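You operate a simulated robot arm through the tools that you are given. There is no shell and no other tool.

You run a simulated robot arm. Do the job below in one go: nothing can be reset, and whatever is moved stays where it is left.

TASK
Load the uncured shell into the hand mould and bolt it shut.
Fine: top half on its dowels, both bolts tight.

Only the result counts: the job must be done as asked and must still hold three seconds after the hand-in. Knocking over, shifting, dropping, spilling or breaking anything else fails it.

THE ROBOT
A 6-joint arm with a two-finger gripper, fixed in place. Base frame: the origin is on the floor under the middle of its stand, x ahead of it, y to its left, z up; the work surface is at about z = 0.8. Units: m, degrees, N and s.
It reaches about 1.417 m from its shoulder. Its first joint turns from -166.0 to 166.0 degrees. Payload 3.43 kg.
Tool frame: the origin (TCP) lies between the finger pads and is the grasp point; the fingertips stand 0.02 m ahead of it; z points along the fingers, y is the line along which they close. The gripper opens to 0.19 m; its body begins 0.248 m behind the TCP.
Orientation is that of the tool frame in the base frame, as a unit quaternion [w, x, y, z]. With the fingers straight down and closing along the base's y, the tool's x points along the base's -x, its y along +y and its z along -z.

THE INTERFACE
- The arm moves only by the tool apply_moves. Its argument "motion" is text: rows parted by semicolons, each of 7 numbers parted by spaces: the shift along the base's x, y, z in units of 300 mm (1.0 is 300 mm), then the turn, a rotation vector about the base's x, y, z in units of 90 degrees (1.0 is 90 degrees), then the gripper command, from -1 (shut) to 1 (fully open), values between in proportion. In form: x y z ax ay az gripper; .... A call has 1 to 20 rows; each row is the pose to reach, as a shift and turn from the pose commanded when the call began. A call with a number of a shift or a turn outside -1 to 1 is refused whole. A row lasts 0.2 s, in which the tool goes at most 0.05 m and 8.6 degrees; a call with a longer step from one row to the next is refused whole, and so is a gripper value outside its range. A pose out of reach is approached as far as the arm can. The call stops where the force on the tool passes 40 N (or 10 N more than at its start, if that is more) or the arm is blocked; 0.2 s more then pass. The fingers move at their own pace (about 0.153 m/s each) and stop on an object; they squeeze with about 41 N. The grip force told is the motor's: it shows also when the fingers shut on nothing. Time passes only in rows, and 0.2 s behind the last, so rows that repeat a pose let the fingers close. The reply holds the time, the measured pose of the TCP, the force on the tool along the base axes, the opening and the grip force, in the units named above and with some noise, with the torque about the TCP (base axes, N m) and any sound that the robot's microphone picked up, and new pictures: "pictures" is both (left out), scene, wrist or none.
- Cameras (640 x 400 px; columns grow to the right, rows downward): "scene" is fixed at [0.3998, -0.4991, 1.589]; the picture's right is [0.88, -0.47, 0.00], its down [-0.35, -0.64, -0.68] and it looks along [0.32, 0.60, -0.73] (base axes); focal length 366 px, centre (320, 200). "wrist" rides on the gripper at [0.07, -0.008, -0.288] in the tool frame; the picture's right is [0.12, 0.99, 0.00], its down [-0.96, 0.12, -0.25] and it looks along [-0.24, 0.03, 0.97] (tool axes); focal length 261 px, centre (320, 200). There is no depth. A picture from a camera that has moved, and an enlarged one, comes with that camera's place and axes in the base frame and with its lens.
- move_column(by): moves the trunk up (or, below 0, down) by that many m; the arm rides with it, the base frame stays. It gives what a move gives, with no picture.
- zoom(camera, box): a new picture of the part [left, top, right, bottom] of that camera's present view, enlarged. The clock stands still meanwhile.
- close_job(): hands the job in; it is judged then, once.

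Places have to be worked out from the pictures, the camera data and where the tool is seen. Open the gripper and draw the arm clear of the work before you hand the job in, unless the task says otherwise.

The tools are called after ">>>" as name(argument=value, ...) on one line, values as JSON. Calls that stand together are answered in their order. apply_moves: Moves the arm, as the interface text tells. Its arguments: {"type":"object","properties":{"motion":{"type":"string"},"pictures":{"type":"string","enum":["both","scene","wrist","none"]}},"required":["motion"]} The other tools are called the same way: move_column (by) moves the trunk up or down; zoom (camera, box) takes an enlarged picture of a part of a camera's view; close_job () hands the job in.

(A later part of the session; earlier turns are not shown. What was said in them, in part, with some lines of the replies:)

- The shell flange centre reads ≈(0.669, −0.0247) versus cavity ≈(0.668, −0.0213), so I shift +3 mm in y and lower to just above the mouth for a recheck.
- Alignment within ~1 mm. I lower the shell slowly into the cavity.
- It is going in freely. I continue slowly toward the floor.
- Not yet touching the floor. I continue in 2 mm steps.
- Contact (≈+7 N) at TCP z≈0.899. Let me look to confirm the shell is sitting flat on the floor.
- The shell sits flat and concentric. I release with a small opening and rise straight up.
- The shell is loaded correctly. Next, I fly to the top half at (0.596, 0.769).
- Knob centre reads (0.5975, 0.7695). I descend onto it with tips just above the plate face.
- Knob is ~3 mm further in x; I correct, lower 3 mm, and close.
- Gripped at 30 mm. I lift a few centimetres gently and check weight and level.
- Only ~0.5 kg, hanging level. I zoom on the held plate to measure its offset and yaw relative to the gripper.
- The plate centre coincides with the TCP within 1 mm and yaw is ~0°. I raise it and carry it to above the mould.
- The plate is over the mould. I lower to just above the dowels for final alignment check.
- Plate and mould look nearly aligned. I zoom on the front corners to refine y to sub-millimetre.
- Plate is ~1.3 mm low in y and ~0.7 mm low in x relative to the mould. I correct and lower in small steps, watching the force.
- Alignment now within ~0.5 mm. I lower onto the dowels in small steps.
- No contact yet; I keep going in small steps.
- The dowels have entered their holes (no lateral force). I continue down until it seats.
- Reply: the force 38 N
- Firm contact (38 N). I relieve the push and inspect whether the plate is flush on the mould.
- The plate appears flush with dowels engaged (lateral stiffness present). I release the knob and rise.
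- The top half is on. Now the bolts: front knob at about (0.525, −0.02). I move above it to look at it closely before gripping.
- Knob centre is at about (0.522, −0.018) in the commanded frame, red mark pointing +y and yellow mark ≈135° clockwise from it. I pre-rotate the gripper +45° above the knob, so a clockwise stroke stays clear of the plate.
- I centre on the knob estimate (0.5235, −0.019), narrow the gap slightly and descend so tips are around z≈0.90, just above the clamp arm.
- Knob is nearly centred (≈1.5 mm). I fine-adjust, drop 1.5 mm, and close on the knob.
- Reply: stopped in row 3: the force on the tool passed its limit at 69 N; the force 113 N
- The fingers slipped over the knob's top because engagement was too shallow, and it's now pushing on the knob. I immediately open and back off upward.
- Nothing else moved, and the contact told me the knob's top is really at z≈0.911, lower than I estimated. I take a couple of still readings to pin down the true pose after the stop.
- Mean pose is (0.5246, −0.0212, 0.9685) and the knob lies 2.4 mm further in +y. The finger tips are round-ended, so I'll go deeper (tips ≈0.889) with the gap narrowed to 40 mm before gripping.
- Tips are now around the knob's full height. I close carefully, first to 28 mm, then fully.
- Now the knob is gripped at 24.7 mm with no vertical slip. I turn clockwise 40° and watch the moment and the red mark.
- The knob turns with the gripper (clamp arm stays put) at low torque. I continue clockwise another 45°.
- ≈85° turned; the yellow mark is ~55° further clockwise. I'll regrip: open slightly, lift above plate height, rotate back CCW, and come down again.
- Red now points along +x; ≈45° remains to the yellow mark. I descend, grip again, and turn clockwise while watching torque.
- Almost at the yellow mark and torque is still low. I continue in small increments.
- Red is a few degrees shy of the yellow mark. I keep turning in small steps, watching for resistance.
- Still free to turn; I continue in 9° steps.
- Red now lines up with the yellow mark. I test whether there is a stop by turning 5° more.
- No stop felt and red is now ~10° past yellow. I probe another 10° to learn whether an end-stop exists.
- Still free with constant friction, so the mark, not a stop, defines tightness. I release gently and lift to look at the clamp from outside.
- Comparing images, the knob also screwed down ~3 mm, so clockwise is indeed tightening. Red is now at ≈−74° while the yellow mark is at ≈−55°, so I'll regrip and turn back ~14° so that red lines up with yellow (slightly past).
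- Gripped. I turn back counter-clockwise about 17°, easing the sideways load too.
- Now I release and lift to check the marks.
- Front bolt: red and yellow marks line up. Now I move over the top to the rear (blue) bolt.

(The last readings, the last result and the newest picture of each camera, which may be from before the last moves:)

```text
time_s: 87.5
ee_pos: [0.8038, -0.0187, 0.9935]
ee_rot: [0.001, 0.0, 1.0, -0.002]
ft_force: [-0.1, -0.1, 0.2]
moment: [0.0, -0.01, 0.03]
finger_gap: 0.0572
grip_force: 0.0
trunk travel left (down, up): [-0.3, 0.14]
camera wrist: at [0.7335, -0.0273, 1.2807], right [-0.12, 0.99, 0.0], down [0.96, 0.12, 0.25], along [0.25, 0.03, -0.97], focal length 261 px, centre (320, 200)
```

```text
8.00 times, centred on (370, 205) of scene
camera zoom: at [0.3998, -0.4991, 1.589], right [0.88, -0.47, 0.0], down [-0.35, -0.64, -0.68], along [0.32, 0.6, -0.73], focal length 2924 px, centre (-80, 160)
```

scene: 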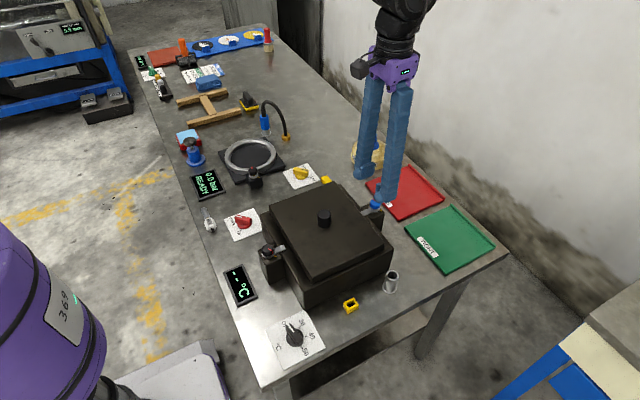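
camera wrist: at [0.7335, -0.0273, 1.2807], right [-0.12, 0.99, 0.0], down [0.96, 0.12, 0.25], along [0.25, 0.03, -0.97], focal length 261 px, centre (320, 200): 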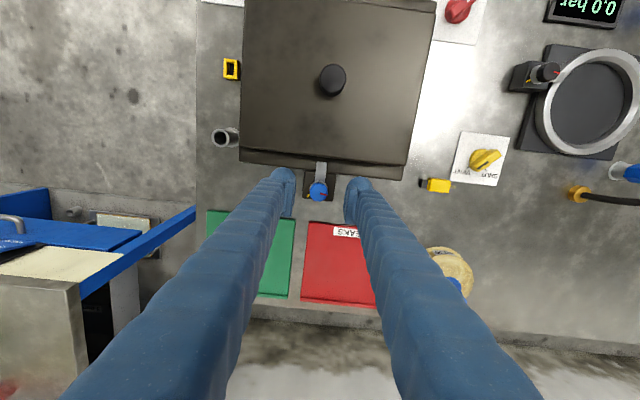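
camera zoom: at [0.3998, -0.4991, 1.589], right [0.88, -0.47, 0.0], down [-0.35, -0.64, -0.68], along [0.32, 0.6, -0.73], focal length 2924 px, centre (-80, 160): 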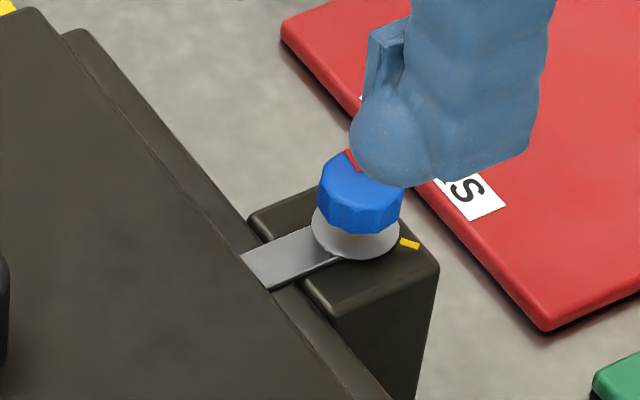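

The blue knob reads at about (0.813, −0.019), with red at ≈84° and yellow at ≈−55° as on the front one. I shift over it, pre-rotate +45°, and lower a bit.

>>> apply_moves(motion="0.033 0 0 0 0 0.09 -0.5; 0.033 0 0 0 0 0.18 -0.58; 0.033 0 0 0 0 0.27 -0.58; 0.033 0 -0.03 0 0 0.36 -0.58; 0.033 0 -0.06 0 0 0.45 -0.58; 0.033 0 -0.08 0 0 0.5 -0.58; 0.033 0 -0.08 0 0 0.5 -0.58", pictures="both")

>>> zoom(camera="wrist", box=[285, 150, 355, 220])

>>> zoom(camera="scene", box=[340, 180, 400, 230])

```text
time_s: 89.1
ee_pos: [0.8167, -0.0207, 0.9679]
ee_rot: [0.0, -0.384, 0.923, -0.001]
ft_force: [-0.2, 0.5, 0.5]
moment: [-0.01, 0.01, 0.01]
finger_gap: 0.0401
grip_force: 0.1
trunk travel left (down, up): [-0.3, 0.14]
camera wrist: at [0.7713, -0.0759, 1.2561], right [-0.79, 0.62, 0.0], down [0.6, 0.76, 0.25], along [0.16, 0.19, -0.97], focal length 261 px, centre (320, 200)
```

scene: 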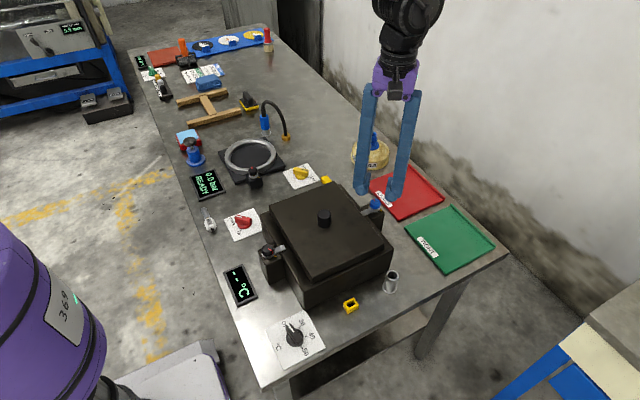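
wrist: 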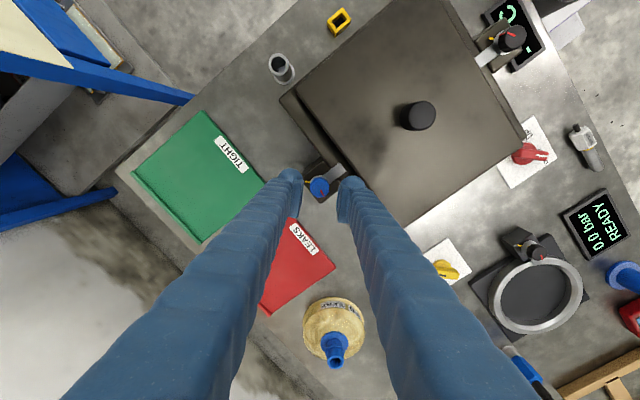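

```text
5.71 times, centred on (320, 185) of wrist
camera zoom: at [0.7713, -0.0759, 1.2561], right [-0.79, 0.62, 0.0], down [0.6, 0.76, 0.25], along [0.16, 0.19, -0.97], focal length 1489 px, centre (320, 286)
```

zoom: 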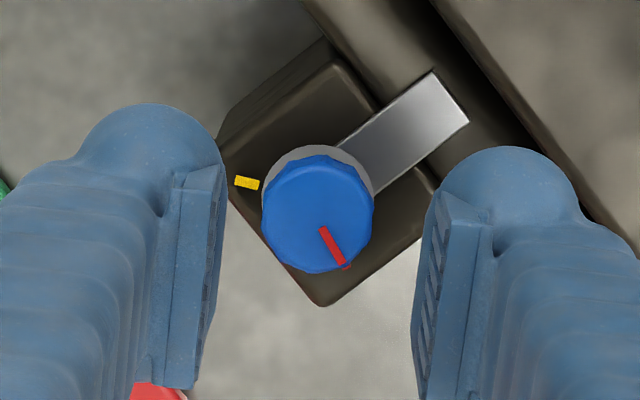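

```text
8.00 times, centred on (370, 205) of scene
camera zoom: at [0.3998, -0.4991, 1.589], right [0.88, -0.47, 0.0], down [-0.35, -0.64, -0.68], along [0.32, 0.6, -0.73], focal length 2924 px, centre (-80, 160)
```

zoom: 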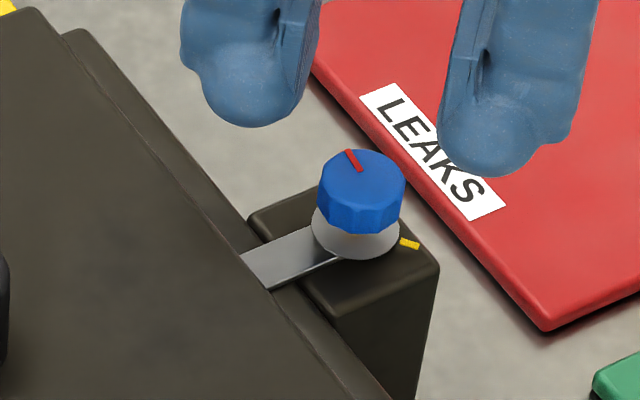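

Well centred. I descend to the same grip height that worked on the front knob, then close.

>>> apply_moves(motion="0.001 0.002 -0.05 0 0 0 -0.58; 0.001 0.002 -0.1 0 0 0 -0.58; 0.001 0.002 -0.14 0 0 0 -0.58; 0.001 0.002 -0.165 0 0 0 -0.58; 0.001 0.002 -0.18 0 0 0 -0.58; 0.001 0.002 -0.18 0 0 0 -0.58", pictures="both")

>>> zoom(camera="wrist", box=[290, 160, 350, 220])

>>> zoom(camera="scene", box=[340, 180, 400, 230])

```text
time_s: 90.5
ee_pos: [0.8138, -0.0198, 0.914]
ee_rot: [0.001, -0.383, 0.924, -0.001]
ft_force: [-0.6, 0.1, 0.1]
moment: [0.01, 0.0, 0.0]
finger_gap: 0.04
grip_force: 0.1
trunk travel left (down, up): [-0.3, 0.14]
camera wrist: at [0.7705, -0.0754, 1.2017], right [-0.79, 0.62, 0.0], down [0.6, 0.76, 0.25], along [0.16, 0.19, -0.97], focal length 261 px, centre (320, 200)
```

scene: 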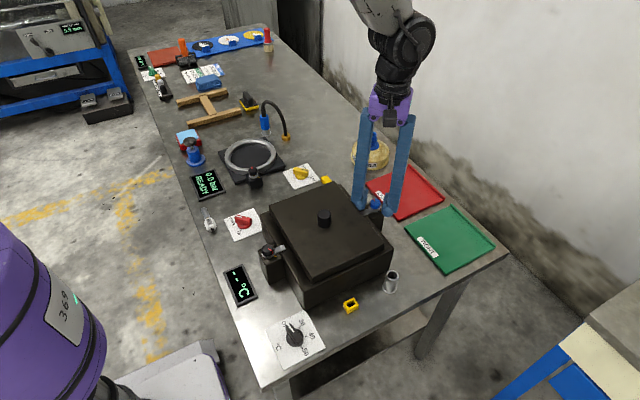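
wrist: 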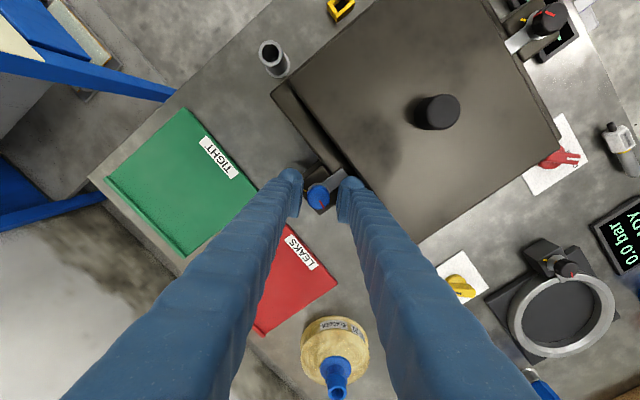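

```text
6.67 times, centred on (320, 190) of wrist
camera zoom: at [0.7705, -0.0754, 1.2017], right [-0.79, 0.62, 0.0], down [0.6, 0.76, 0.25], along [0.16, 0.19, -0.97], focal length 1738 px, centre (320, 267)
```

zoom: 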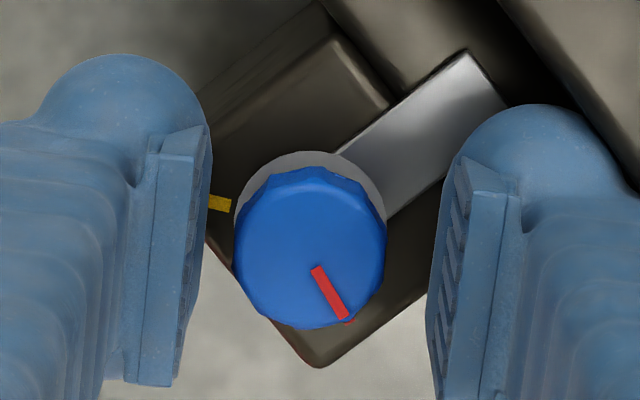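

```text
8.00 times, centred on (370, 205) of scene
camera zoom: at [0.3998, -0.4991, 1.589], right [0.88, -0.47, 0.0], down [-0.35, -0.64, -0.68], along [0.32, 0.6, -0.73], focal length 2924 px, centre (-80, 160)
```

zoom: 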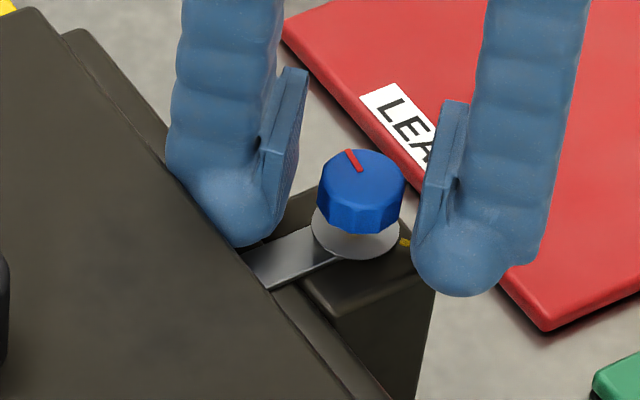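

Centred to ~1 mm. I close in stages on the blue knob.

>>> apply_moves(motion="0.003 -0.002 -0.002 0 0 0 -0.58; 0.003 -0.002 -0.002 0 0 0 -0.7; 0.003 -0.002 -0.002 0 0 0 -0.76; 0.003 -0.002 -0.002 0 0 0 -0.85; 0.003 -0.002 -0.002 0 0 0 -1; 0.003 -0.002 -0.002 0 0 0 -1", pictures="wrist")

>>> zoom(camera="wrist", box=[290, 160, 350, 220])

```text
time_s: 91.9
ee_pos: [0.8162, -0.0203, 0.9136]
ee_rot: [0.0, -0.383, 0.924, 0.0]
ft_force: [5.3, -4.5, -0.9]
moment: [-0.04, 0.01, 0.02]
finger_gap: 0.0244
grip_force: 45.4
trunk travel left (down, up): [-0.3, 0.14]
camera wrist: at [0.7717, -0.0764, 1.201], right [-0.79, 0.62, 0.0], down [0.6, 0.76, 0.25], along [0.16, 0.19, -0.97], focal length 261 px, centre (320, 200)
```

wrist: 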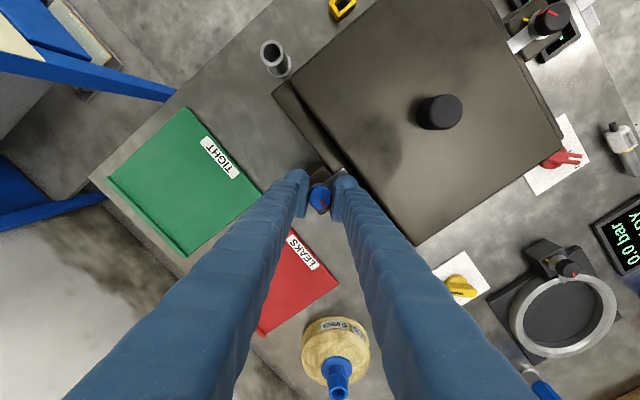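

```text
6.67 times, centred on (320, 190) of wrist
camera zoom: at [0.7717, -0.0764, 1.201], right [-0.79, 0.62, 0.0], down [0.6, 0.76, 0.25], along [0.16, 0.19, -0.97], focal length 1738 px, centre (320, 267)
```

zoom: 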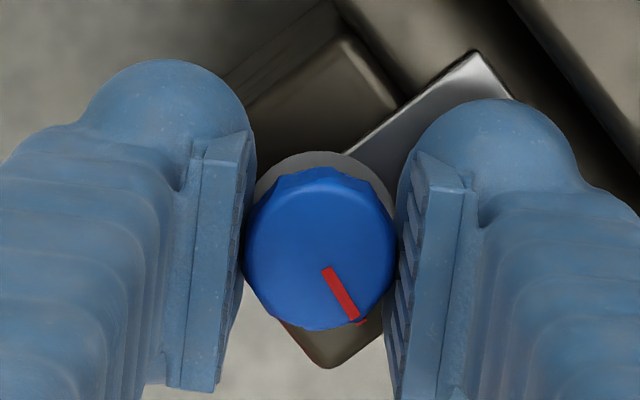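

Gripped at 24.4 mm. I turn clockwise 85° in one stroke.

>>> apply_moves(motion="0 0 0 0 0 -0.08 -1; 0 0 0 0 0 -0.16 -1; 0 0 0 0 0 -0.24 -1; 0 0 0 0 0 -0.32 -1; 0 0 0 0 0 -0.4 -1; 0 0 0 0 0 -0.48 -1; 0 0 0 0 0 -0.56 -1; 0 0 0 0 0 -0.64 -1; 0 0 0 0 0 -0.72 -1; 0 0 0 0 0 -0.8 -1; 0 0 0 0 0 -0.88 -1; 0 0 0 0 0 -0.95 -1; 0 0 0 0 0 -0.95 -1", pictures="wrist")

>>> zoom(camera="wrist", box=[290, 160, 350, 220])

```text
time_s: 94.7
ee_pos: [0.8158, -0.0199, 0.9132]
ee_rot: [0.0, 0.347, 0.938, -0.002]
ft_force: [3.0, 0.5, 5.1]
moment: [0.04, -0.03, -0.07]
finger_gap: 0.0243
grip_force: 44.3
trunk travel left (down, up): [-0.3, 0.14]
camera wrist: at [0.7577, 0.0201, 1.2009], right [0.56, 0.83, 0.0], down [0.81, -0.54, 0.25], along [0.21, -0.14, -0.97], focal length 261 px, centre (320, 200)
```

wrist: 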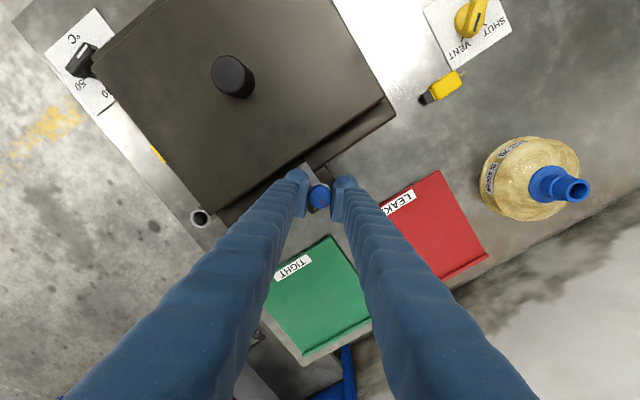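

```text
6.67 times, centred on (320, 190) of wrist
camera zoom: at [0.7577, 0.0201, 1.2009], right [0.56, 0.83, 0.0], down [0.81, -0.54, 0.25], along [0.21, -0.14, -0.97], focal length 1738 px, centre (320, 267)
```

zoom: 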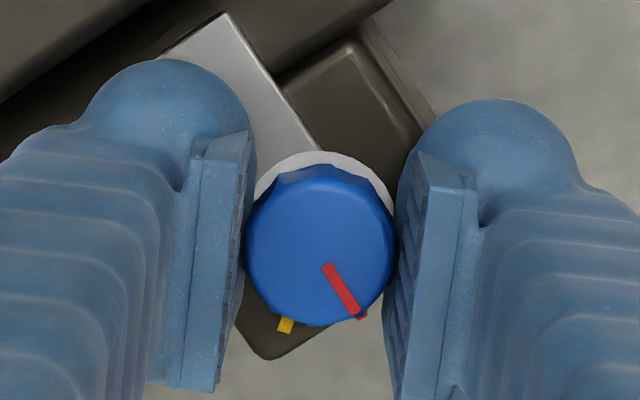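

Halfway there with low side load. I regrip: open, lift, rotate back 61°, lower and close again.

>>> apply_moves(motion="0 0 0 0 0 0 -0.58; 0 0 0 0 0 0 -0.58; 0 0 0.03 0 0 0 -0.58; 0 0 0.08 0 0 0 -0.58; 0 0 0.14 0 0 0 -0.58; 0 0 0.14 0 0 0.09 -0.58; 0 0 0.14 0 0 0.18 -0.58; 0 0 0.14 0 0 0.27 -0.58; 0 0 0.14 0 0 0.36 -0.58; 0 0 0.14 0 0 0.45 -0.58; 0 0 0.14 0 0 0.54 -0.58; 0 0 0.14 0 0 0.63 -0.58; 0 0 0.14 0 0 0.68 -0.58; 0 0 0.14 0 0 0.68 -0.58", pictures="wrist")

>>> zoom(camera="wrist", box=[290, 150, 350, 210])

```text
time_s: 97.7
ee_pos: [0.8155, -0.0194, 0.9551]
ee_rot: [0.001, -0.18, 0.984, -0.002]
ft_force: [-0.3, 1.0, -0.5]
moment: [0.01, -0.01, -0.01]
finger_gap: 0.0399
grip_force: 0.1
trunk travel left (down, up): [-0.3, 0.14]
camera wrist: at [0.7528, -0.0526, 1.243], right [-0.46, 0.89, 0.0], down [0.86, 0.45, 0.25], along [0.22, 0.11, -0.97], focal length 261 px, centre (320, 200)
```

wrist: 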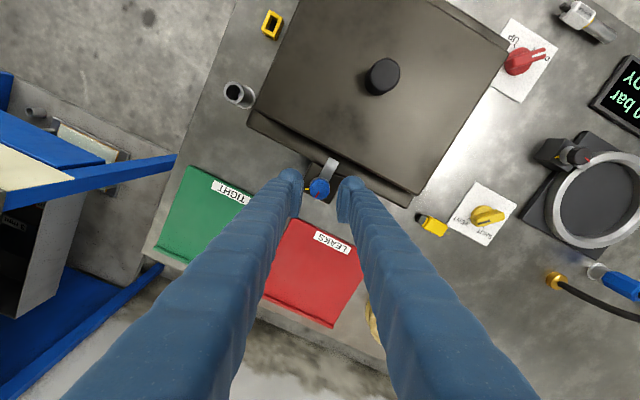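

```text
6.67 times, centred on (320, 180) of wrist
camera zoom: at [0.7528, -0.0526, 1.243], right [-0.46, 0.89, 0.0], down [0.86, 0.45, 0.25], along [0.22, 0.11, -0.97], focal length 1738 px, centre (320, 333)
```

zoom: 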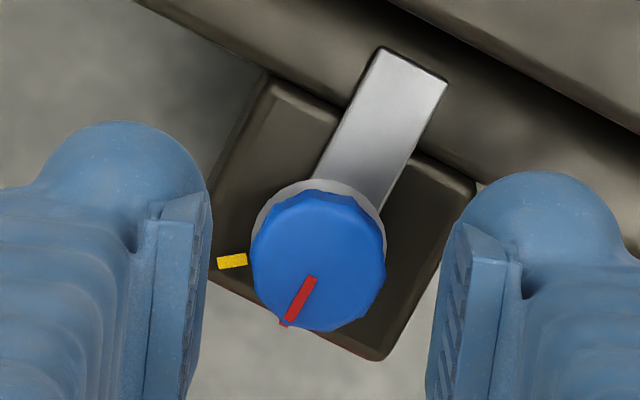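

Red at ≈−2°, yellow at ≈−55°. I lower, grip, and turn clockwise 55°.

>>> apply_moves(motion="0 0 -0.05 0 0 0 -0.58; 0 0 -0.1 0 0 0 -0.58; 0 0 -0.143 0 0 0 -0.58; 0 0 -0.143 0 0 0 -0.7; 0 0 -0.143 0 0 0 -0.8; 0 0 -0.143 0 0 0 -1; 0 0 -0.143 0 0 0 -1", pictures="none")

>>> apply_moves(motion="0 0 0 0 0 -0.08 -1; 0 0 0 0 0 -0.16 -1; 0 0 0 0 0 -0.24 -1; 0 0 0 0 0 -0.32 -1; 0 0 0 0 0 -0.4 -1; 0 0 0 0 0 -0.48 -1; 0 0 0 0 0 -0.56 -1; 0 0 0 0 0 -0.615 -1; 0 0 0 0 0 -0.615 -1", pictures="wrist")

>>> zoom(camera="wrist", box=[290, 160, 350, 220])

```text
time_s: 99.3
ee_pos: [0.816, -0.0205, 0.9123]
ee_rot: [0.001, -0.179, 0.984, 0.0]
ft_force: [3.4, -13.8, -4.6]
moment: [-0.11, -0.04, -0.03]
finger_gap: 0.0246
grip_force: 45.4
trunk travel left (down, up): [-0.3, 0.14]
```

```text
time_s: 101.3
ee_pos: [0.8164, -0.0203, 0.9119]
ee_rot: [0.0, 0.298, 0.955, -0.002]
ft_force: [2.9, -5.4, -2.1]
moment: [0.02, 0.0, -0.11]
finger_gap: 0.0243
grip_force: 45.0
trunk travel left (down, up): [-0.3, 0.14]
camera wrist: at [0.754, 0.0138, 1.1995], right [0.47, 0.88, 0.0], down [0.86, -0.45, 0.25], along [0.22, -0.12, -0.97], focal length 261 px, centre (320, 200)
```

wrist: 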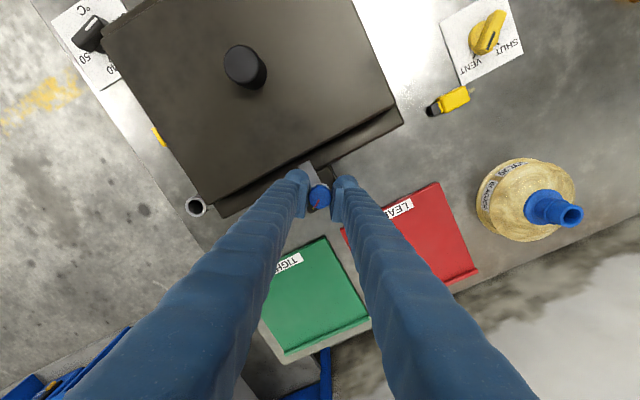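

```text
6.67 times, centred on (320, 190) of wrist
camera zoom: at [0.754, 0.0138, 1.1995], right [0.47, 0.88, 0.0], down [0.86, -0.45, 0.25], along [0.22, -0.12, -0.97], focal length 1738 px, centre (320, 267)
```

zoom: 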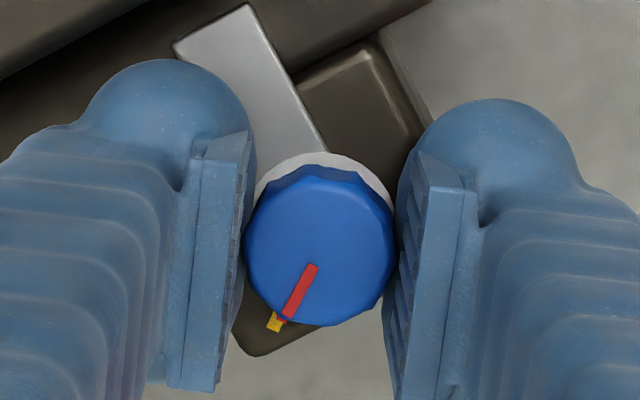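

Red is at about −54°, just about at yellow. I add a final 5° clockwise, then release and inspect.

>>> apply_moves(motion="0 0 0 0 0 -0.03 -1; 0 0 0 0 0 -0.058 -1; 0 0 0 0 0 -0.058 -1", pictures="none")

>>> apply_moves(motion="0 0 0 0 0 0 -0.62; 0 0 0 0 0 0 -0.62; 0 0 0.03 0 0 0 -0.62; 0 0 0.09 0 0 0 -0.62; 0 0 0.18 0 0 0 -0.5; 0 0 0.28 0 0 0.08 -0.4; 0 0 0.38 0 0 0.16 -0.4; 0 0 0.45 0 0 0.24 -0.4; 0 0 0.45 0 0 0.32 -0.4; 0 0 0.45 0 0 0.4 -0.4; 0 0 0.45 0 0 0.43 -0.4; 0 0 0.45 0 0 0.43 -0.4", pictures="both")

>>> zoom(camera="wrist", box=[300, 155, 340, 195])

>>> zoom(camera="scene", box=[345, 185, 395, 225])

>>> zoom(camera="scene", box=[245, 170, 405, 310])

```text
time_s: 102.1
ee_pos: [0.8153, -0.0198, 0.9113]
ee_rot: [0.0, 0.341, 0.94, -0.002]
ft_force: [4.5, -1.3, -6.5]
moment: [0.02, -0.04, -0.09]
finger_gap: 0.0244
grip_force: 45.5
trunk travel left (down, up): [-0.3, 0.14]
```

```text
time_s: 104.7
ee_pos: [0.8166, -0.0197, 1.0477]
ee_rot: [0.001, 0.009, 1.0, -0.001]
ft_force: [-0.1, 0.5, 0.8]
moment: [-0.01, -0.01, 0.01]
finger_gap: 0.0569
grip_force: 0.1
trunk travel left (down, up): [-0.3, 0.14]
camera wrist: at [0.7455, -0.0266, 1.3354], right [-0.1, 0.99, 0.0], down [0.96, 0.1, 0.25], along [0.25, 0.02, -0.97], focal length 261 px, centre (320, 200)
```

scene: 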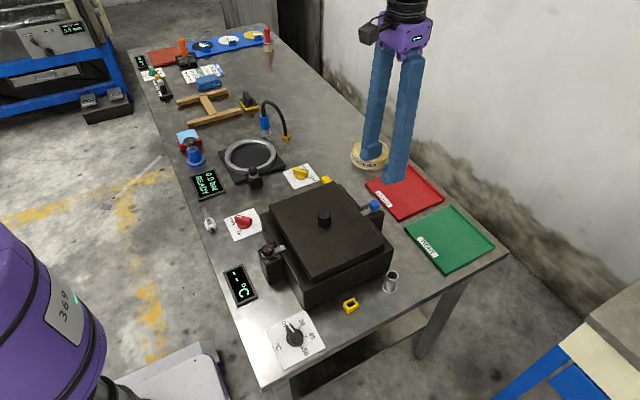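
wrist: 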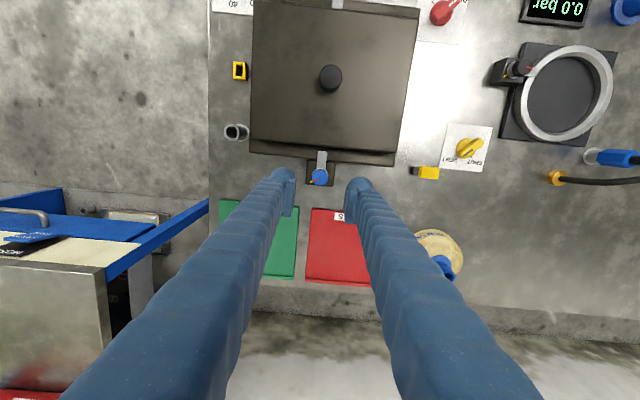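

```text
10.00 times, centred on (320, 175) of wrist
camera zoom: at [0.7455, -0.0266, 1.3354], right [-0.1, 0.99, 0.0], down [0.96, 0.1, 0.25], along [0.25, 0.02, -0.97], focal length 2606 px, centre (320, 450)
```

zoom: 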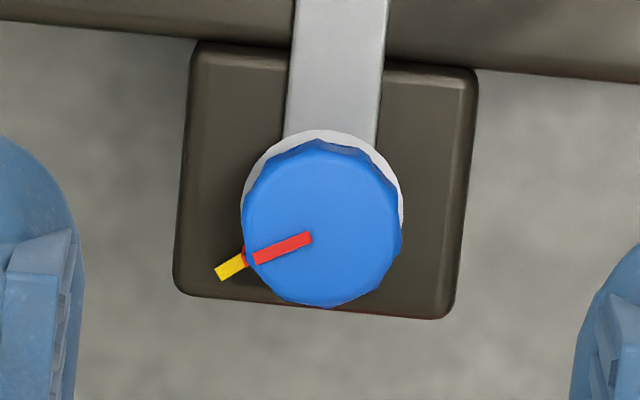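

```text
10.00 times, centred on (370, 205) of scene
camera zoom: at [0.3998, -0.4991, 1.589], right [0.88, -0.47, 0.0], down [-0.35, -0.64, -0.68], along [0.32, 0.6, -0.73], focal length 3655 px, centre (-180, 150)
```

zoom: 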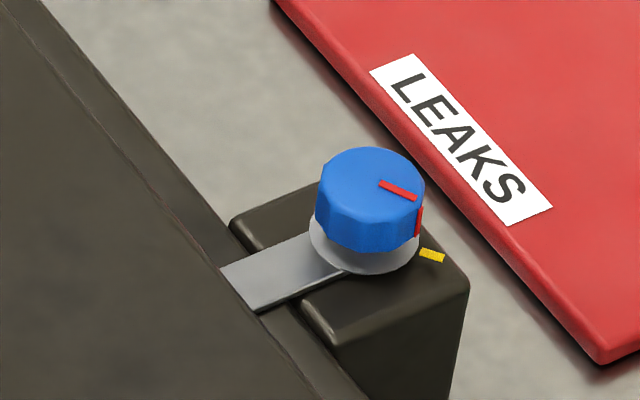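

```text
2.86 times, centred on (325, 240) of scene
camera zoom: at [0.3998, -0.4991, 1.589], right [0.88, -0.47, 0.0], down [-0.35, -0.64, -0.68], along [0.32, 0.6, -0.73], focal length 1044 px, centre (306, 86)
```

zoom: 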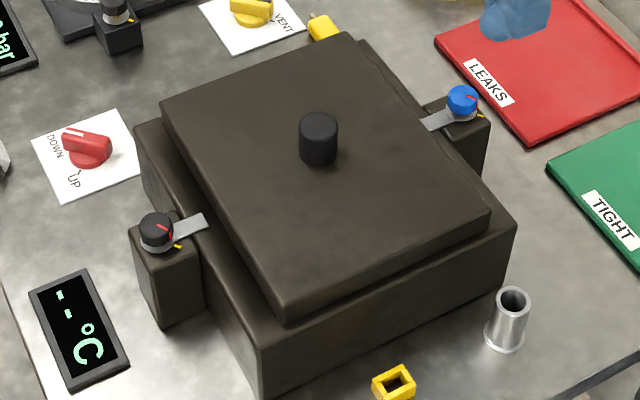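

Both bolts have red aligned with yellow. Before finishing, I verify that the top half is truly flush by zooming on the joint line all around.

>>> zoom(camera="scene", box=[285, 240, 325, 270])

>>> zoom(camera="scene", box=[350, 220, 395, 255])

>>> zoom(camera="scene", box=[260, 195, 300, 225])

>>> zoom(camera="wrist", box=[230, 120, 430, 190])

```text
13.33 times, centred on (305, 255) of scene
camera zoom: at [0.3998, -0.4991, 1.589], right [0.88, -0.47, 0.0], down [-0.35, -0.64, -0.68], along [0.32, 0.6, -0.73], focal length 4874 px, centre (520, -533)
```

zoom: 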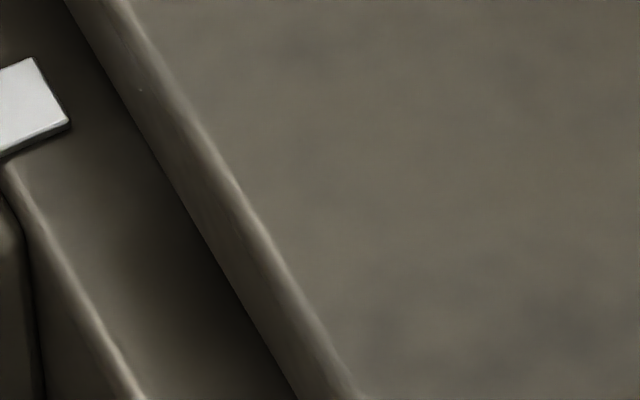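

```text
11.43 times, centred on (372, 238) of scene
camera zoom: at [0.3998, -0.4991, 1.589], right [0.88, -0.47, 0.0], down [-0.35, -0.64, -0.68], along [0.32, 0.6, -0.73], focal length 4178 px, centre (-280, -229)
```

zoom: 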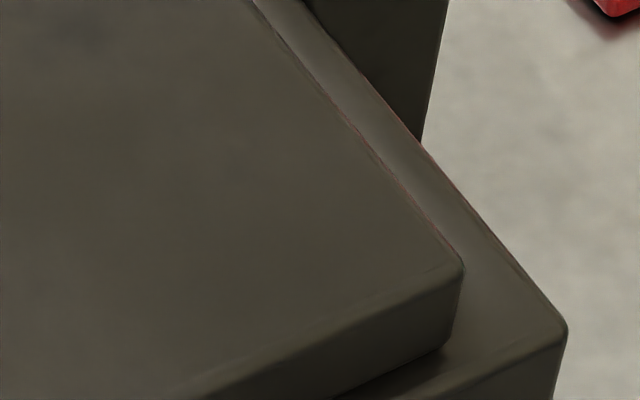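

```text
13.33 times, centred on (280, 210) of scene
camera zoom: at [0.3998, -0.4991, 1.589], right [0.88, -0.47, 0.0], down [-0.35, -0.64, -0.68], along [0.32, 0.6, -0.73], focal length 4874 px, centre (853, 67)
```

zoom: 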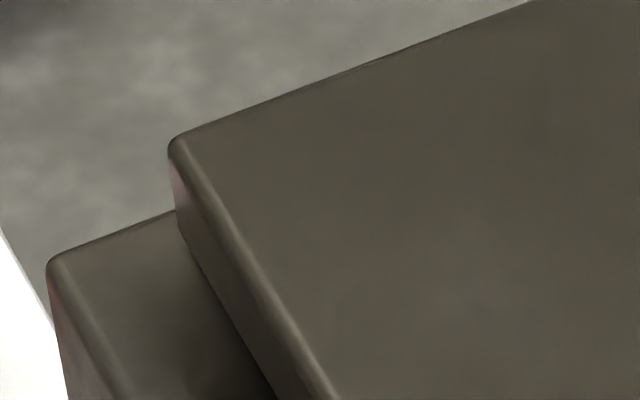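

```text
3.20 times, centred on (330, 155) of wrist
camera zoom: at [0.7455, -0.0266, 1.3354], right [-0.1, 0.99, 0.0], down [0.96, 0.1, 0.25], along [0.25, 0.02, -0.97], focal length 834 px, centre (288, 344)
```

zoom: 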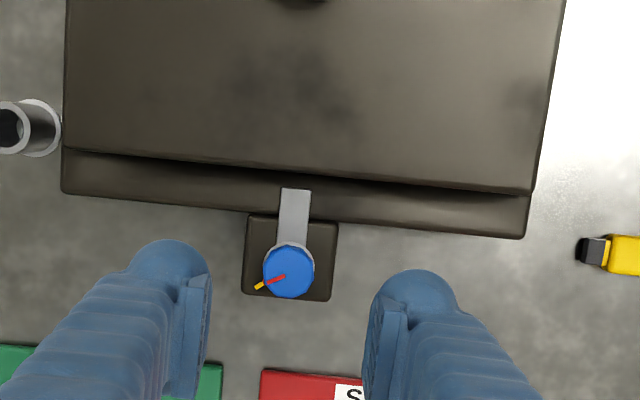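

Geometry of both visible joint lines gives zero gap within ~1–2 mm, so the top half is seated. To check the marks without parallax, I place the wrist camera vertically above the blue bolt.

>>> apply_moves(motion="0.1 0.02 0 0 0 0 -0.4; 0.2 0.027 0 0 0 0 -0.4; 0.233 0.027 0 0 0 0 -0.4; 0.233 0.027 0 0 0 0 -0.4", pictures="wrist")

>>> zoom(camera="wrist", box=[300, 114, 340, 154])

```text
time_s: 105.7
ee_pos: [0.8863, -0.0118, 1.0467]
ee_rot: [0.0, 0.011, 1.0, -0.001]
ft_force: [-0.4, -0.9, 0.5]
moment: [0.02, -0.03, 0.0]
finger_gap: 0.0572
grip_force: 0.1
trunk travel left (down, up): [-0.3, 0.14]
camera wrist: at [0.816, -0.019, 1.3348], right [-0.1, 1.0, 0.0], down [0.96, 0.1, 0.25], along [0.25, 0.02, -0.97], focal length 261 px, centre (320, 200)
```

wrist: 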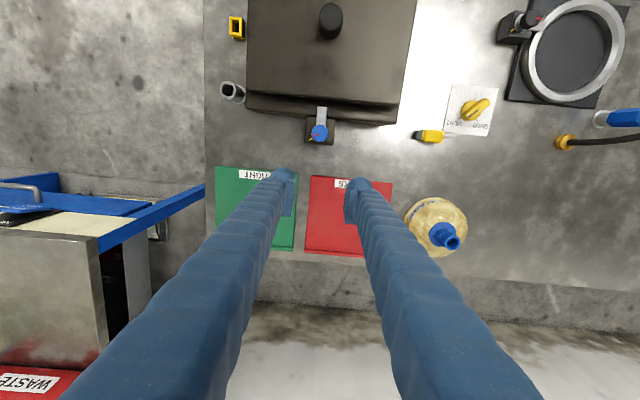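

```text
10.00 times, centred on (320, 134) of wrist
camera zoom: at [0.816, -0.019, 1.3348], right [-0.1, 1.0, 0.0], down [0.96, 0.1, 0.25], along [0.25, 0.02, -0.97], focal length 2606 px, centre (320, 860)
```

zoom: 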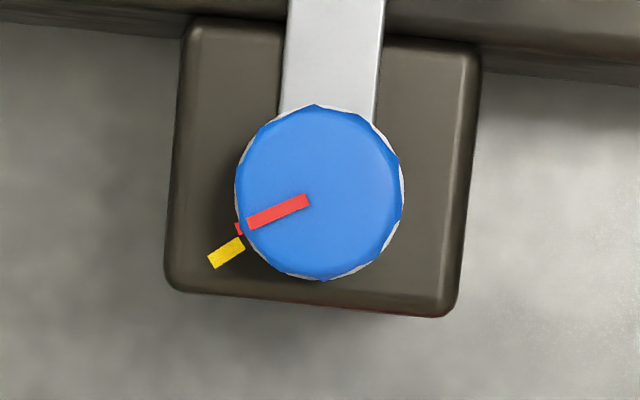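

Viewed straight down, red is ≈10° past yellow. I'd rather have it right on the mark, so I regrip the blue knob and turn it back ~8°.

>>> apply_moves(motion="-0.12 -0.015 0 0 0 0 -0.58; -0.233 -0.027 0 0 0 0 -0.58; -0.233 -0.027 -0.12 0 0 0 -0.58; -0.233 -0.027 -0.24 0 0 0 -0.58; -0.233 -0.027 -0.34 0 0 0 -0.58; -0.233 -0.027 -0.41 0 0 0 -0.58; -0.233 -0.027 -0.45 0 0 0 -0.58; -0.233 -0.027 -0.45 0 0 0 -0.58; -0.233 -0.027 -0.45 0 0 0 -0.7; -0.233 -0.027 -0.45 0 0 0 -0.8; -0.233 -0.027 -0.45 0 0 0 -1; -0.233 -0.027 -0.45 0 0 0 -1", pictures="wrist")

>>> zoom(camera="wrist", box=[290, 160, 350, 220])

```text
time_s: 108.3
ee_pos: [0.817, -0.021, 0.9115]
ee_rot: [0.001, 0.011, 1.0, -0.002]
ft_force: [0.6, -1.8, -1.1]
moment: [0.0, -0.02, 0.01]
finger_gap: 0.0244
grip_force: 44.6
trunk travel left (down, up): [-0.3, 0.14]
camera wrist: at [0.7458, -0.0267, 1.2], right [-0.1, 1.0, 0.0], down [0.96, 0.1, 0.25], along [0.25, 0.02, -0.97], focal length 261 px, centre (320, 200)
```

wrist: 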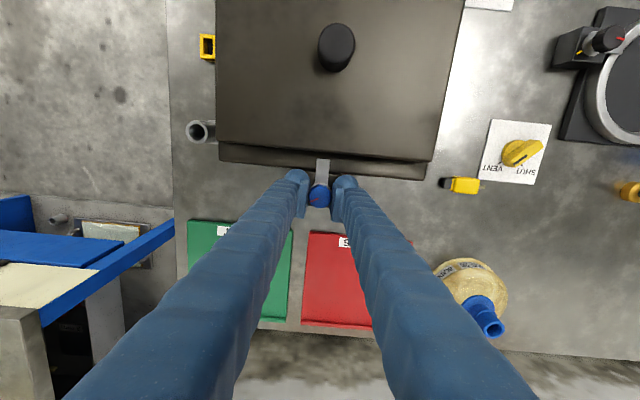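

```text
6.67 times, centred on (320, 190) of wrist
camera zoom: at [0.7458, -0.0267, 1.2], right [-0.1, 1.0, 0.0], down [0.96, 0.1, 0.25], along [0.25, 0.02, -0.97], focal length 1738 px, centre (320, 267)
```

zoom: 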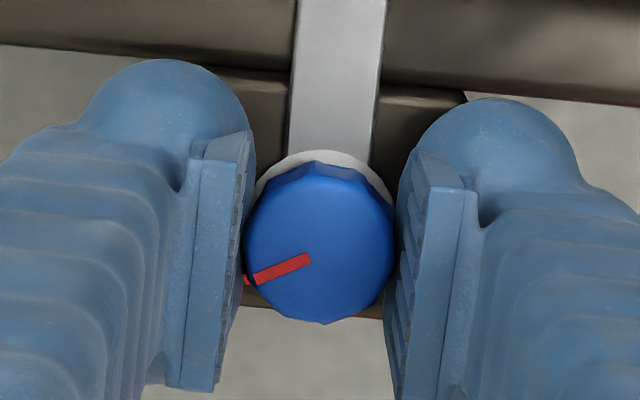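

Gripped with almost no side load. I turn back 8° counter-clockwise, release, rise, and view straight down again.

>>> apply_moves(motion="0 0 0 0 0 0.045 -1; 0 0 0 0 0 0.088 -1; 0 0 0 0 0 0.088 -1; 0 0 0 0 0 0.088 -0.62; 0 0 0 0 0 0.088 -0.62; 0 0 0.03 0 0 0.088 -0.62; 0 0 0.09 0 0 0.088 -0.62; 0 0 0.18 0 0 0.088 -0.5; 0 0 0.3 0 0 0.04 -0.4; 0 0 0.42 0 0 0 -0.4; 0.1 0.01 0.45 0 0 0 -0.4; 0.2 0.02 0.45 0 0 0 -0.4; 0.233 0.027 0.45 0 0 0 -0.4; 0.233 0.027 0.45 0 0 0 -0.4", pictures="wrist")

>>> zoom(camera="wrist", box=[300, 114, 340, 154])

```text
time_s: 111.3
ee_pos: [0.8865, -0.0133, 1.0464]
ee_rot: [0.0, 0.011, 1.0, -0.002]
ft_force: [-0.3, -0.1, -0.6]
moment: [-0.03, 0.03, -0.04]
finger_gap: 0.0572
grip_force: 0.0
trunk travel left (down, up): [-0.3, 0.14]
camera wrist: at [0.817, -0.0193, 1.335], right [-0.1, 1.0, 0.0], down [0.96, 0.1, 0.25], along [0.25, 0.02, -0.97], focal length 261 px, centre (320, 200)
```

wrist: 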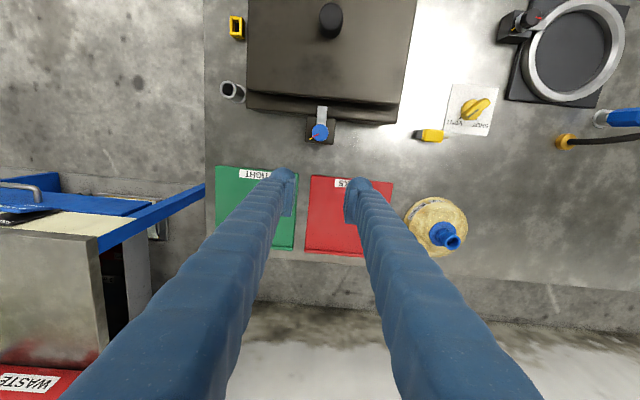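

```text
10.00 times, centred on (320, 134) of wrist
camera zoom: at [0.817, -0.0193, 1.335], right [-0.1, 1.0, 0.0], down [0.96, 0.1, 0.25], along [0.25, 0.02, -0.97], focal length 2606 px, centre (320, 860)
```

zoom: 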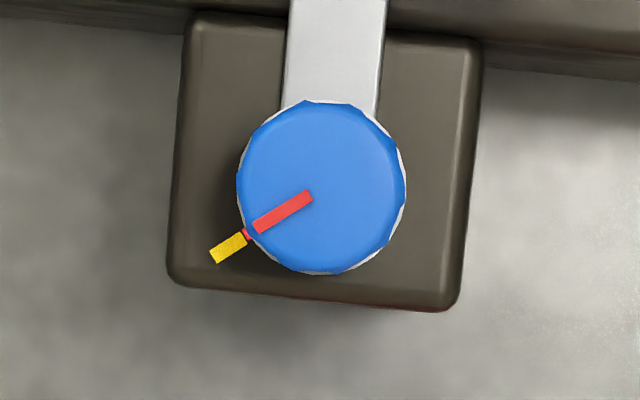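

The blue bolt is now on its mark. I check the front bolt from straight above the same way.

>>> apply_moves(motion="-0.14 0 0 0 0 0 -0.4; -0.29 0 0 0 0 0 -0.4; -0.44 0 0 0 0 0 -0.4; -0.59 0 0 0 0 0 -0.4; -0.74 0 0 0 0 0 -0.4; -0.88 0 0 0 0 0 -0.4; -0.973 0 0 0 0 0 -0.4; -0.973 0 0 0 0 0 -0.4", pictures="wrist")

>>> zoom(camera="wrist", box=[300, 114, 340, 154])

```text
time_s: 113.1
ee_pos: [0.5927, -0.013, 1.048]
ee_rot: [0.001, 0.01, 1.0, -0.001]
ft_force: [-0.5, 0.7, -0.3]
moment: [-0.03, 0.02, 0.01]
finger_gap: 0.057
grip_force: 0.2
trunk travel left (down, up): [-0.3, 0.14]
camera wrist: at [0.522, -0.0196, 1.3354], right [-0.1, 1.0, 0.0], down [0.96, 0.1, 0.25], along [0.25, 0.02, -0.97], focal length 261 px, centre (320, 200)
```

wrist: 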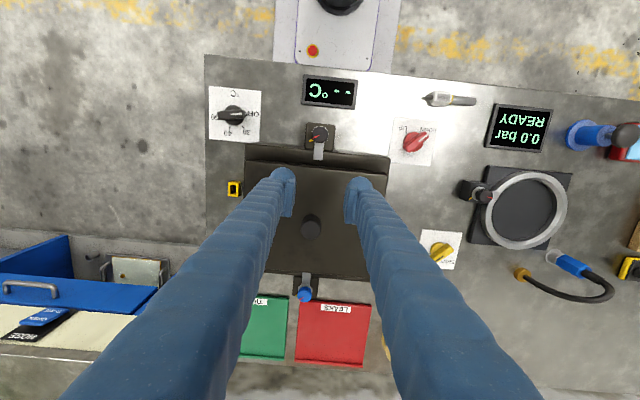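

```text
10.00 times, centred on (320, 134) of wrist
camera zoom: at [0.522, -0.0196, 1.3354], right [-0.1, 1.0, 0.0], down [0.96, 0.1, 0.25], along [0.25, 0.02, -0.97], focal length 2606 px, centre (320, 860)
```

zoom: 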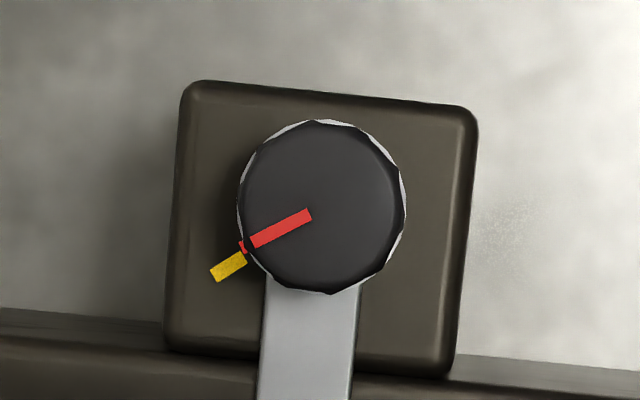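

Front bolt is ≈5° past its mark. I regrip it and back it off ~4° so both sit on the mark.

>>> apply_moves(motion="-0.12 -0.015 0 0 0 0 -0.58; -0.232 -0.027 0 0 0 0 -0.58; -0.232 -0.027 -0.12 0 0 0 -0.58; -0.232 -0.027 -0.24 0 0 0 -0.58; -0.232 -0.027 -0.34 0 0 0 -0.58; -0.232 -0.027 -0.41 0 0 0 -0.58; -0.232 -0.027 -0.452 0 0 0 -0.58; -0.232 -0.027 -0.452 0 0 0 -0.58; -0.232 -0.027 -0.452 0 0 0 -0.7; -0.232 -0.027 -0.452 0 0 0 -0.8; -0.232 -0.027 -0.452 0 0 0 -1; -0.232 -0.027 -0.452 0 0 0 -1", pictures="wrist")

>>> zoom(camera="wrist", box=[290, 160, 350, 220])

```text
time_s: 115.7
ee_pos: [0.5226, -0.0196, 0.9131]
ee_rot: [0.0, 0.011, 1.0, -0.002]
ft_force: [-0.4, 9.1, -4.8]
moment: [0.07, -0.05, -0.05]
finger_gap: 0.0244
grip_force: 45.2
trunk travel left (down, up): [-0.3, 0.14]
camera wrist: at [0.4533, -0.0266, 1.2001], right [-0.1, 1.0, 0.0], down [0.96, 0.1, 0.25], along [0.25, 0.02, -0.97], focal length 261 px, centre (320, 200)
```

wrist: 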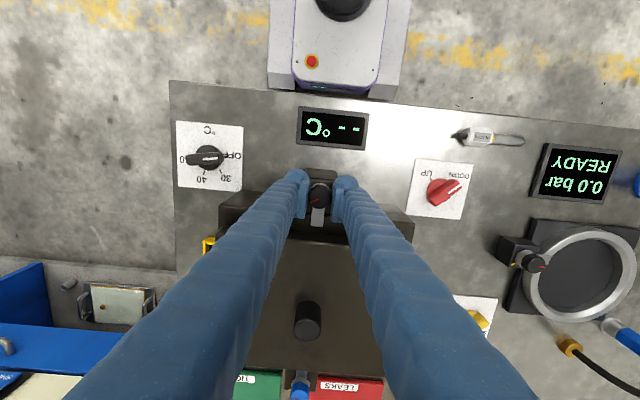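

```text
6.67 times, centred on (320, 190) of wrist
camera zoom: at [0.4533, -0.0266, 1.2001], right [-0.1, 1.0, 0.0], down [0.96, 0.1, 0.25], along [0.25, 0.02, -0.97], focal length 1738 px, centre (320, 267)
```

zoom: 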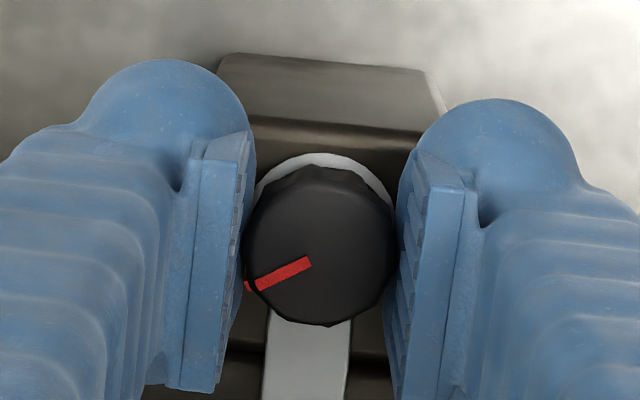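

Gripped. Small 4° counter-clockwise turn, release, lift, and straight-down check.

>>> apply_moves(motion="0 0 0 0 0 0.022 -1; 0 0.002 0 0 0 0.044 -1; 0 0.002 0 0 0 0.044 -1; 0 0.002 0 0 0 0.044 -0.62; 0 0.002 0 0 0 0.044 -0.62; 0 0.002 0.03 0 0 0.044 -0.62; 0 0.002 0.09 0 0 0.044 -0.62; 0 0.002 0.18 0 0 0.044 -0.5; 0 0.002 0.3 0 0 0.02 -0.4; 0 0.002 0.42 0 0 0 -0.4; 0.1 0.01 0.452 0 0 0 -0.4; 0.2 0.02 0.452 0 0 0 -0.4; 0.232 0.027 0.452 0 0 0 -0.4; 0.232 0.027 0.452 0 0 0 -0.4", pictures="both")

>>> zoom(camera="wrist", box=[300, 114, 340, 154])

>>> zoom(camera="scene", box=[245, 170, 405, 310])

```text
time_s: 118.7
ee_pos: [0.5936, -0.0129, 1.0487]
ee_rot: [0.001, 0.01, 1.0, -0.001]
ft_force: [-0.3, -0.7, -0.1]
moment: [-0.02, 0.03, 0.02]
finger_gap: 0.057
grip_force: 0.0
trunk travel left (down, up): [-0.3, 0.14]
camera wrist: at [0.5229, -0.0194, 1.3359], right [-0.1, 1.0, 0.0], down [0.96, 0.1, 0.25], along [0.25, 0.02, -0.97], focal length 261 px, centre (320, 200)
```

scene: 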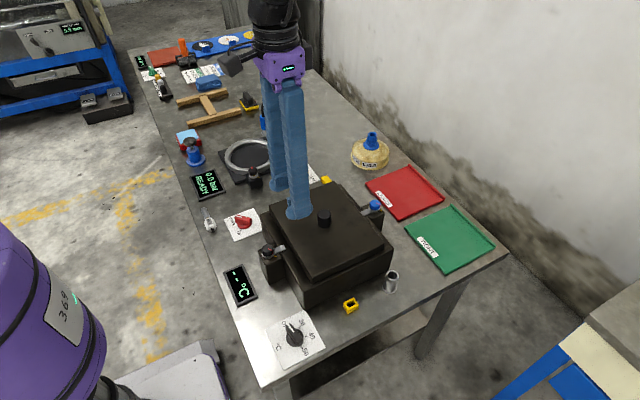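
wrist: 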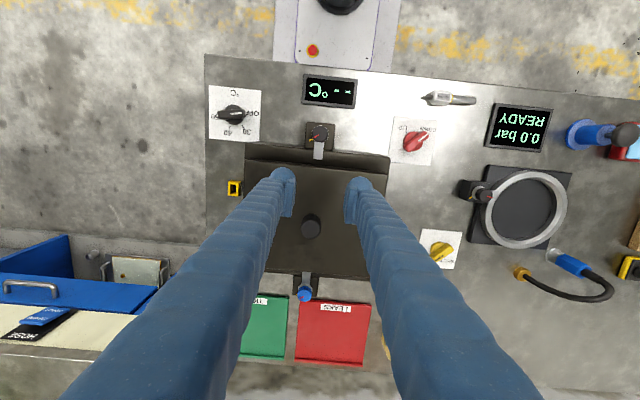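

```text
10.00 times, centred on (320, 134) of wrist
camera zoom: at [0.5229, -0.0194, 1.3359], right [-0.1, 1.0, 0.0], down [0.96, 0.1, 0.25], along [0.25, 0.02, -0.97], focal length 2606 px, centre (320, 860)
```

zoom: 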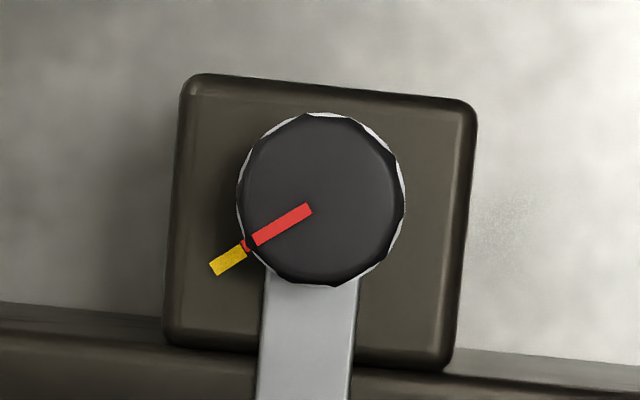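

```text
2.86 times, centred on (325, 240) of scene
camera zoom: at [0.3998, -0.4991, 1.589], right [0.88, -0.47, 0.0], down [-0.35, -0.64, -0.68], along [0.32, 0.6, -0.73], focal length 1044 px, centre (306, 86)
```

zoom: 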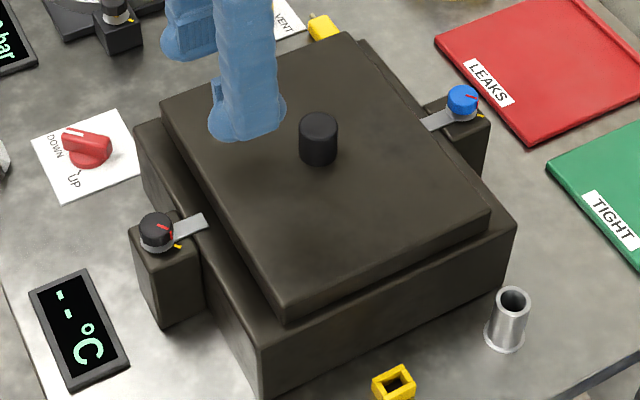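

Both red marks now line up with their yellow marks, the top half is seated and everything else is undisturbed. I open the gripper and draw the arm up clear of the work.

>>> apply_moves(motion="0 0 0.12 0 0 0 -0.4; 0 0 0.26 0 0 0 -0.2; 0 0 0.4 0 0 0 0.2; 0.1 0.05 0.5 0 0 0 1; 0.2 0.1 0.6 0 0 0 1; 0.2 0.1 0.7 0 0 0 1; 0.2 0.1 0.7 0 0 0 1; 0.2 0.1 0.7 0 0 0 1", pictures="both")

>>> zoom(camera="scene", box=[240, 160, 420, 310])

>>> zoom(camera="wrist", box=[230, 100, 410, 260])

```text
time_s: 120.5
ee_pos: [0.654, 0.0196, 1.2584]
ee_rot: [0.002, 0.01, 1.0, -0.002]
ft_force: [0.1, 0.4, -0.8]
moment: [-0.04, -0.04, -0.03]
finger_gap: 0.1903
grip_force: 0.1
trunk travel left (down, up): [-0.3, 0.14]
camera wrist: at [0.5836, 0.0122, 1.546], right [-0.1, 1.0, 0.0], down [0.96, 0.1, 0.25], along [0.25, 0.02, -0.97], focal length 261 px, centre (320, 200)
```

scene: 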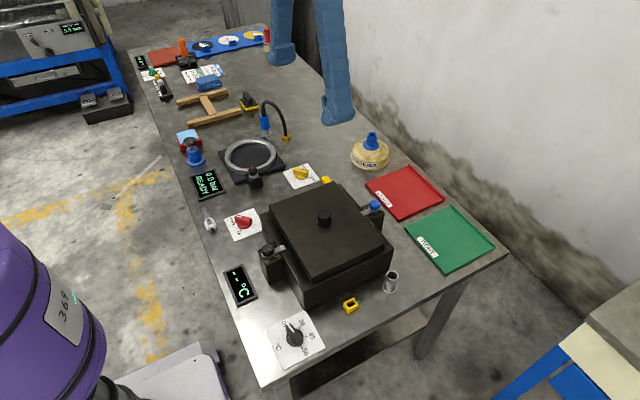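
wrist: 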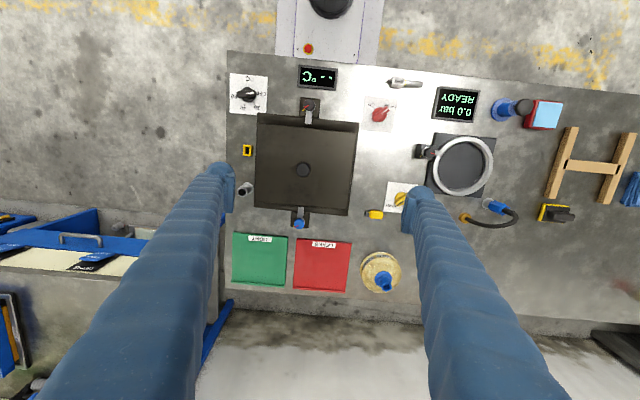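

```text
2.67 times, centred on (330, 235) of scene
camera zoom: at [0.3998, -0.4991, 1.589], right [0.88, -0.47, 0.0], down [-0.35, -0.64, -0.68], along [0.32, 0.6, -0.73], focal length 975 px, centre (293, 107)
```

zoom: 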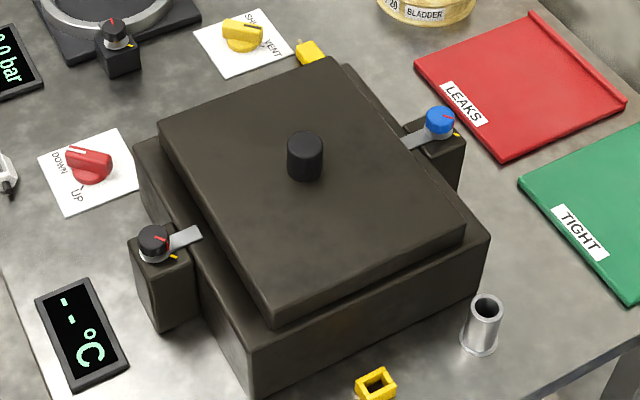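

```text
2.50 times, centred on (320, 180) of wrist
camera zoom: at [0.5836, 0.0122, 1.546], right [-0.1, 1.0, 0.0], down [0.96, 0.1, 0.25], along [0.25, 0.02, -0.97], focal length 652 px, centre (320, 250)
```

zoom: 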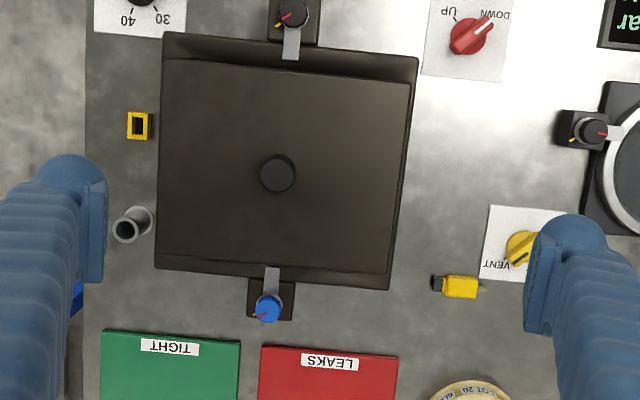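

The shell is in the cavity, the top half sits flush on its dowels, both bolts are turned to their marks, and the arm is clear with the gripper open. I hand the job in.

>>> close_job()

```text
The job is handed in.
```

The uncured shell is in the lower mould half, the top half is on its dowels, and both bolts are turned to their yellow marks. I've handed the job in and have no verdict back yet.

- **Shell:** I took the checkered shell from the TIGHT tray and set it flat and centred on the cavity floor. The UP/DOWN knob was already at DOWN, and I left it there.
- **Top half:** It went down over both dowels. It seated against a firm push of about 38 N, and I see no gap at the joint lines, to within 1–2 mm.
- **Bolts:** Each bolt was turned clockwise about 140° and ended 1–2° past its yellow mark. Neither showed a hard stop or a rise in torque, even 20° or so past the mark on the front bolt. So I judged "tight" by the marks alone.
- **Front bolt slip:** On the first try the fingers slipped off the front knob and pressed down on it with about 113 N. I backed off at once, and the pictures show no change to the knob or the mould.

Nothing else on the bench looks shifted. The arm is clear and the gripper is open.
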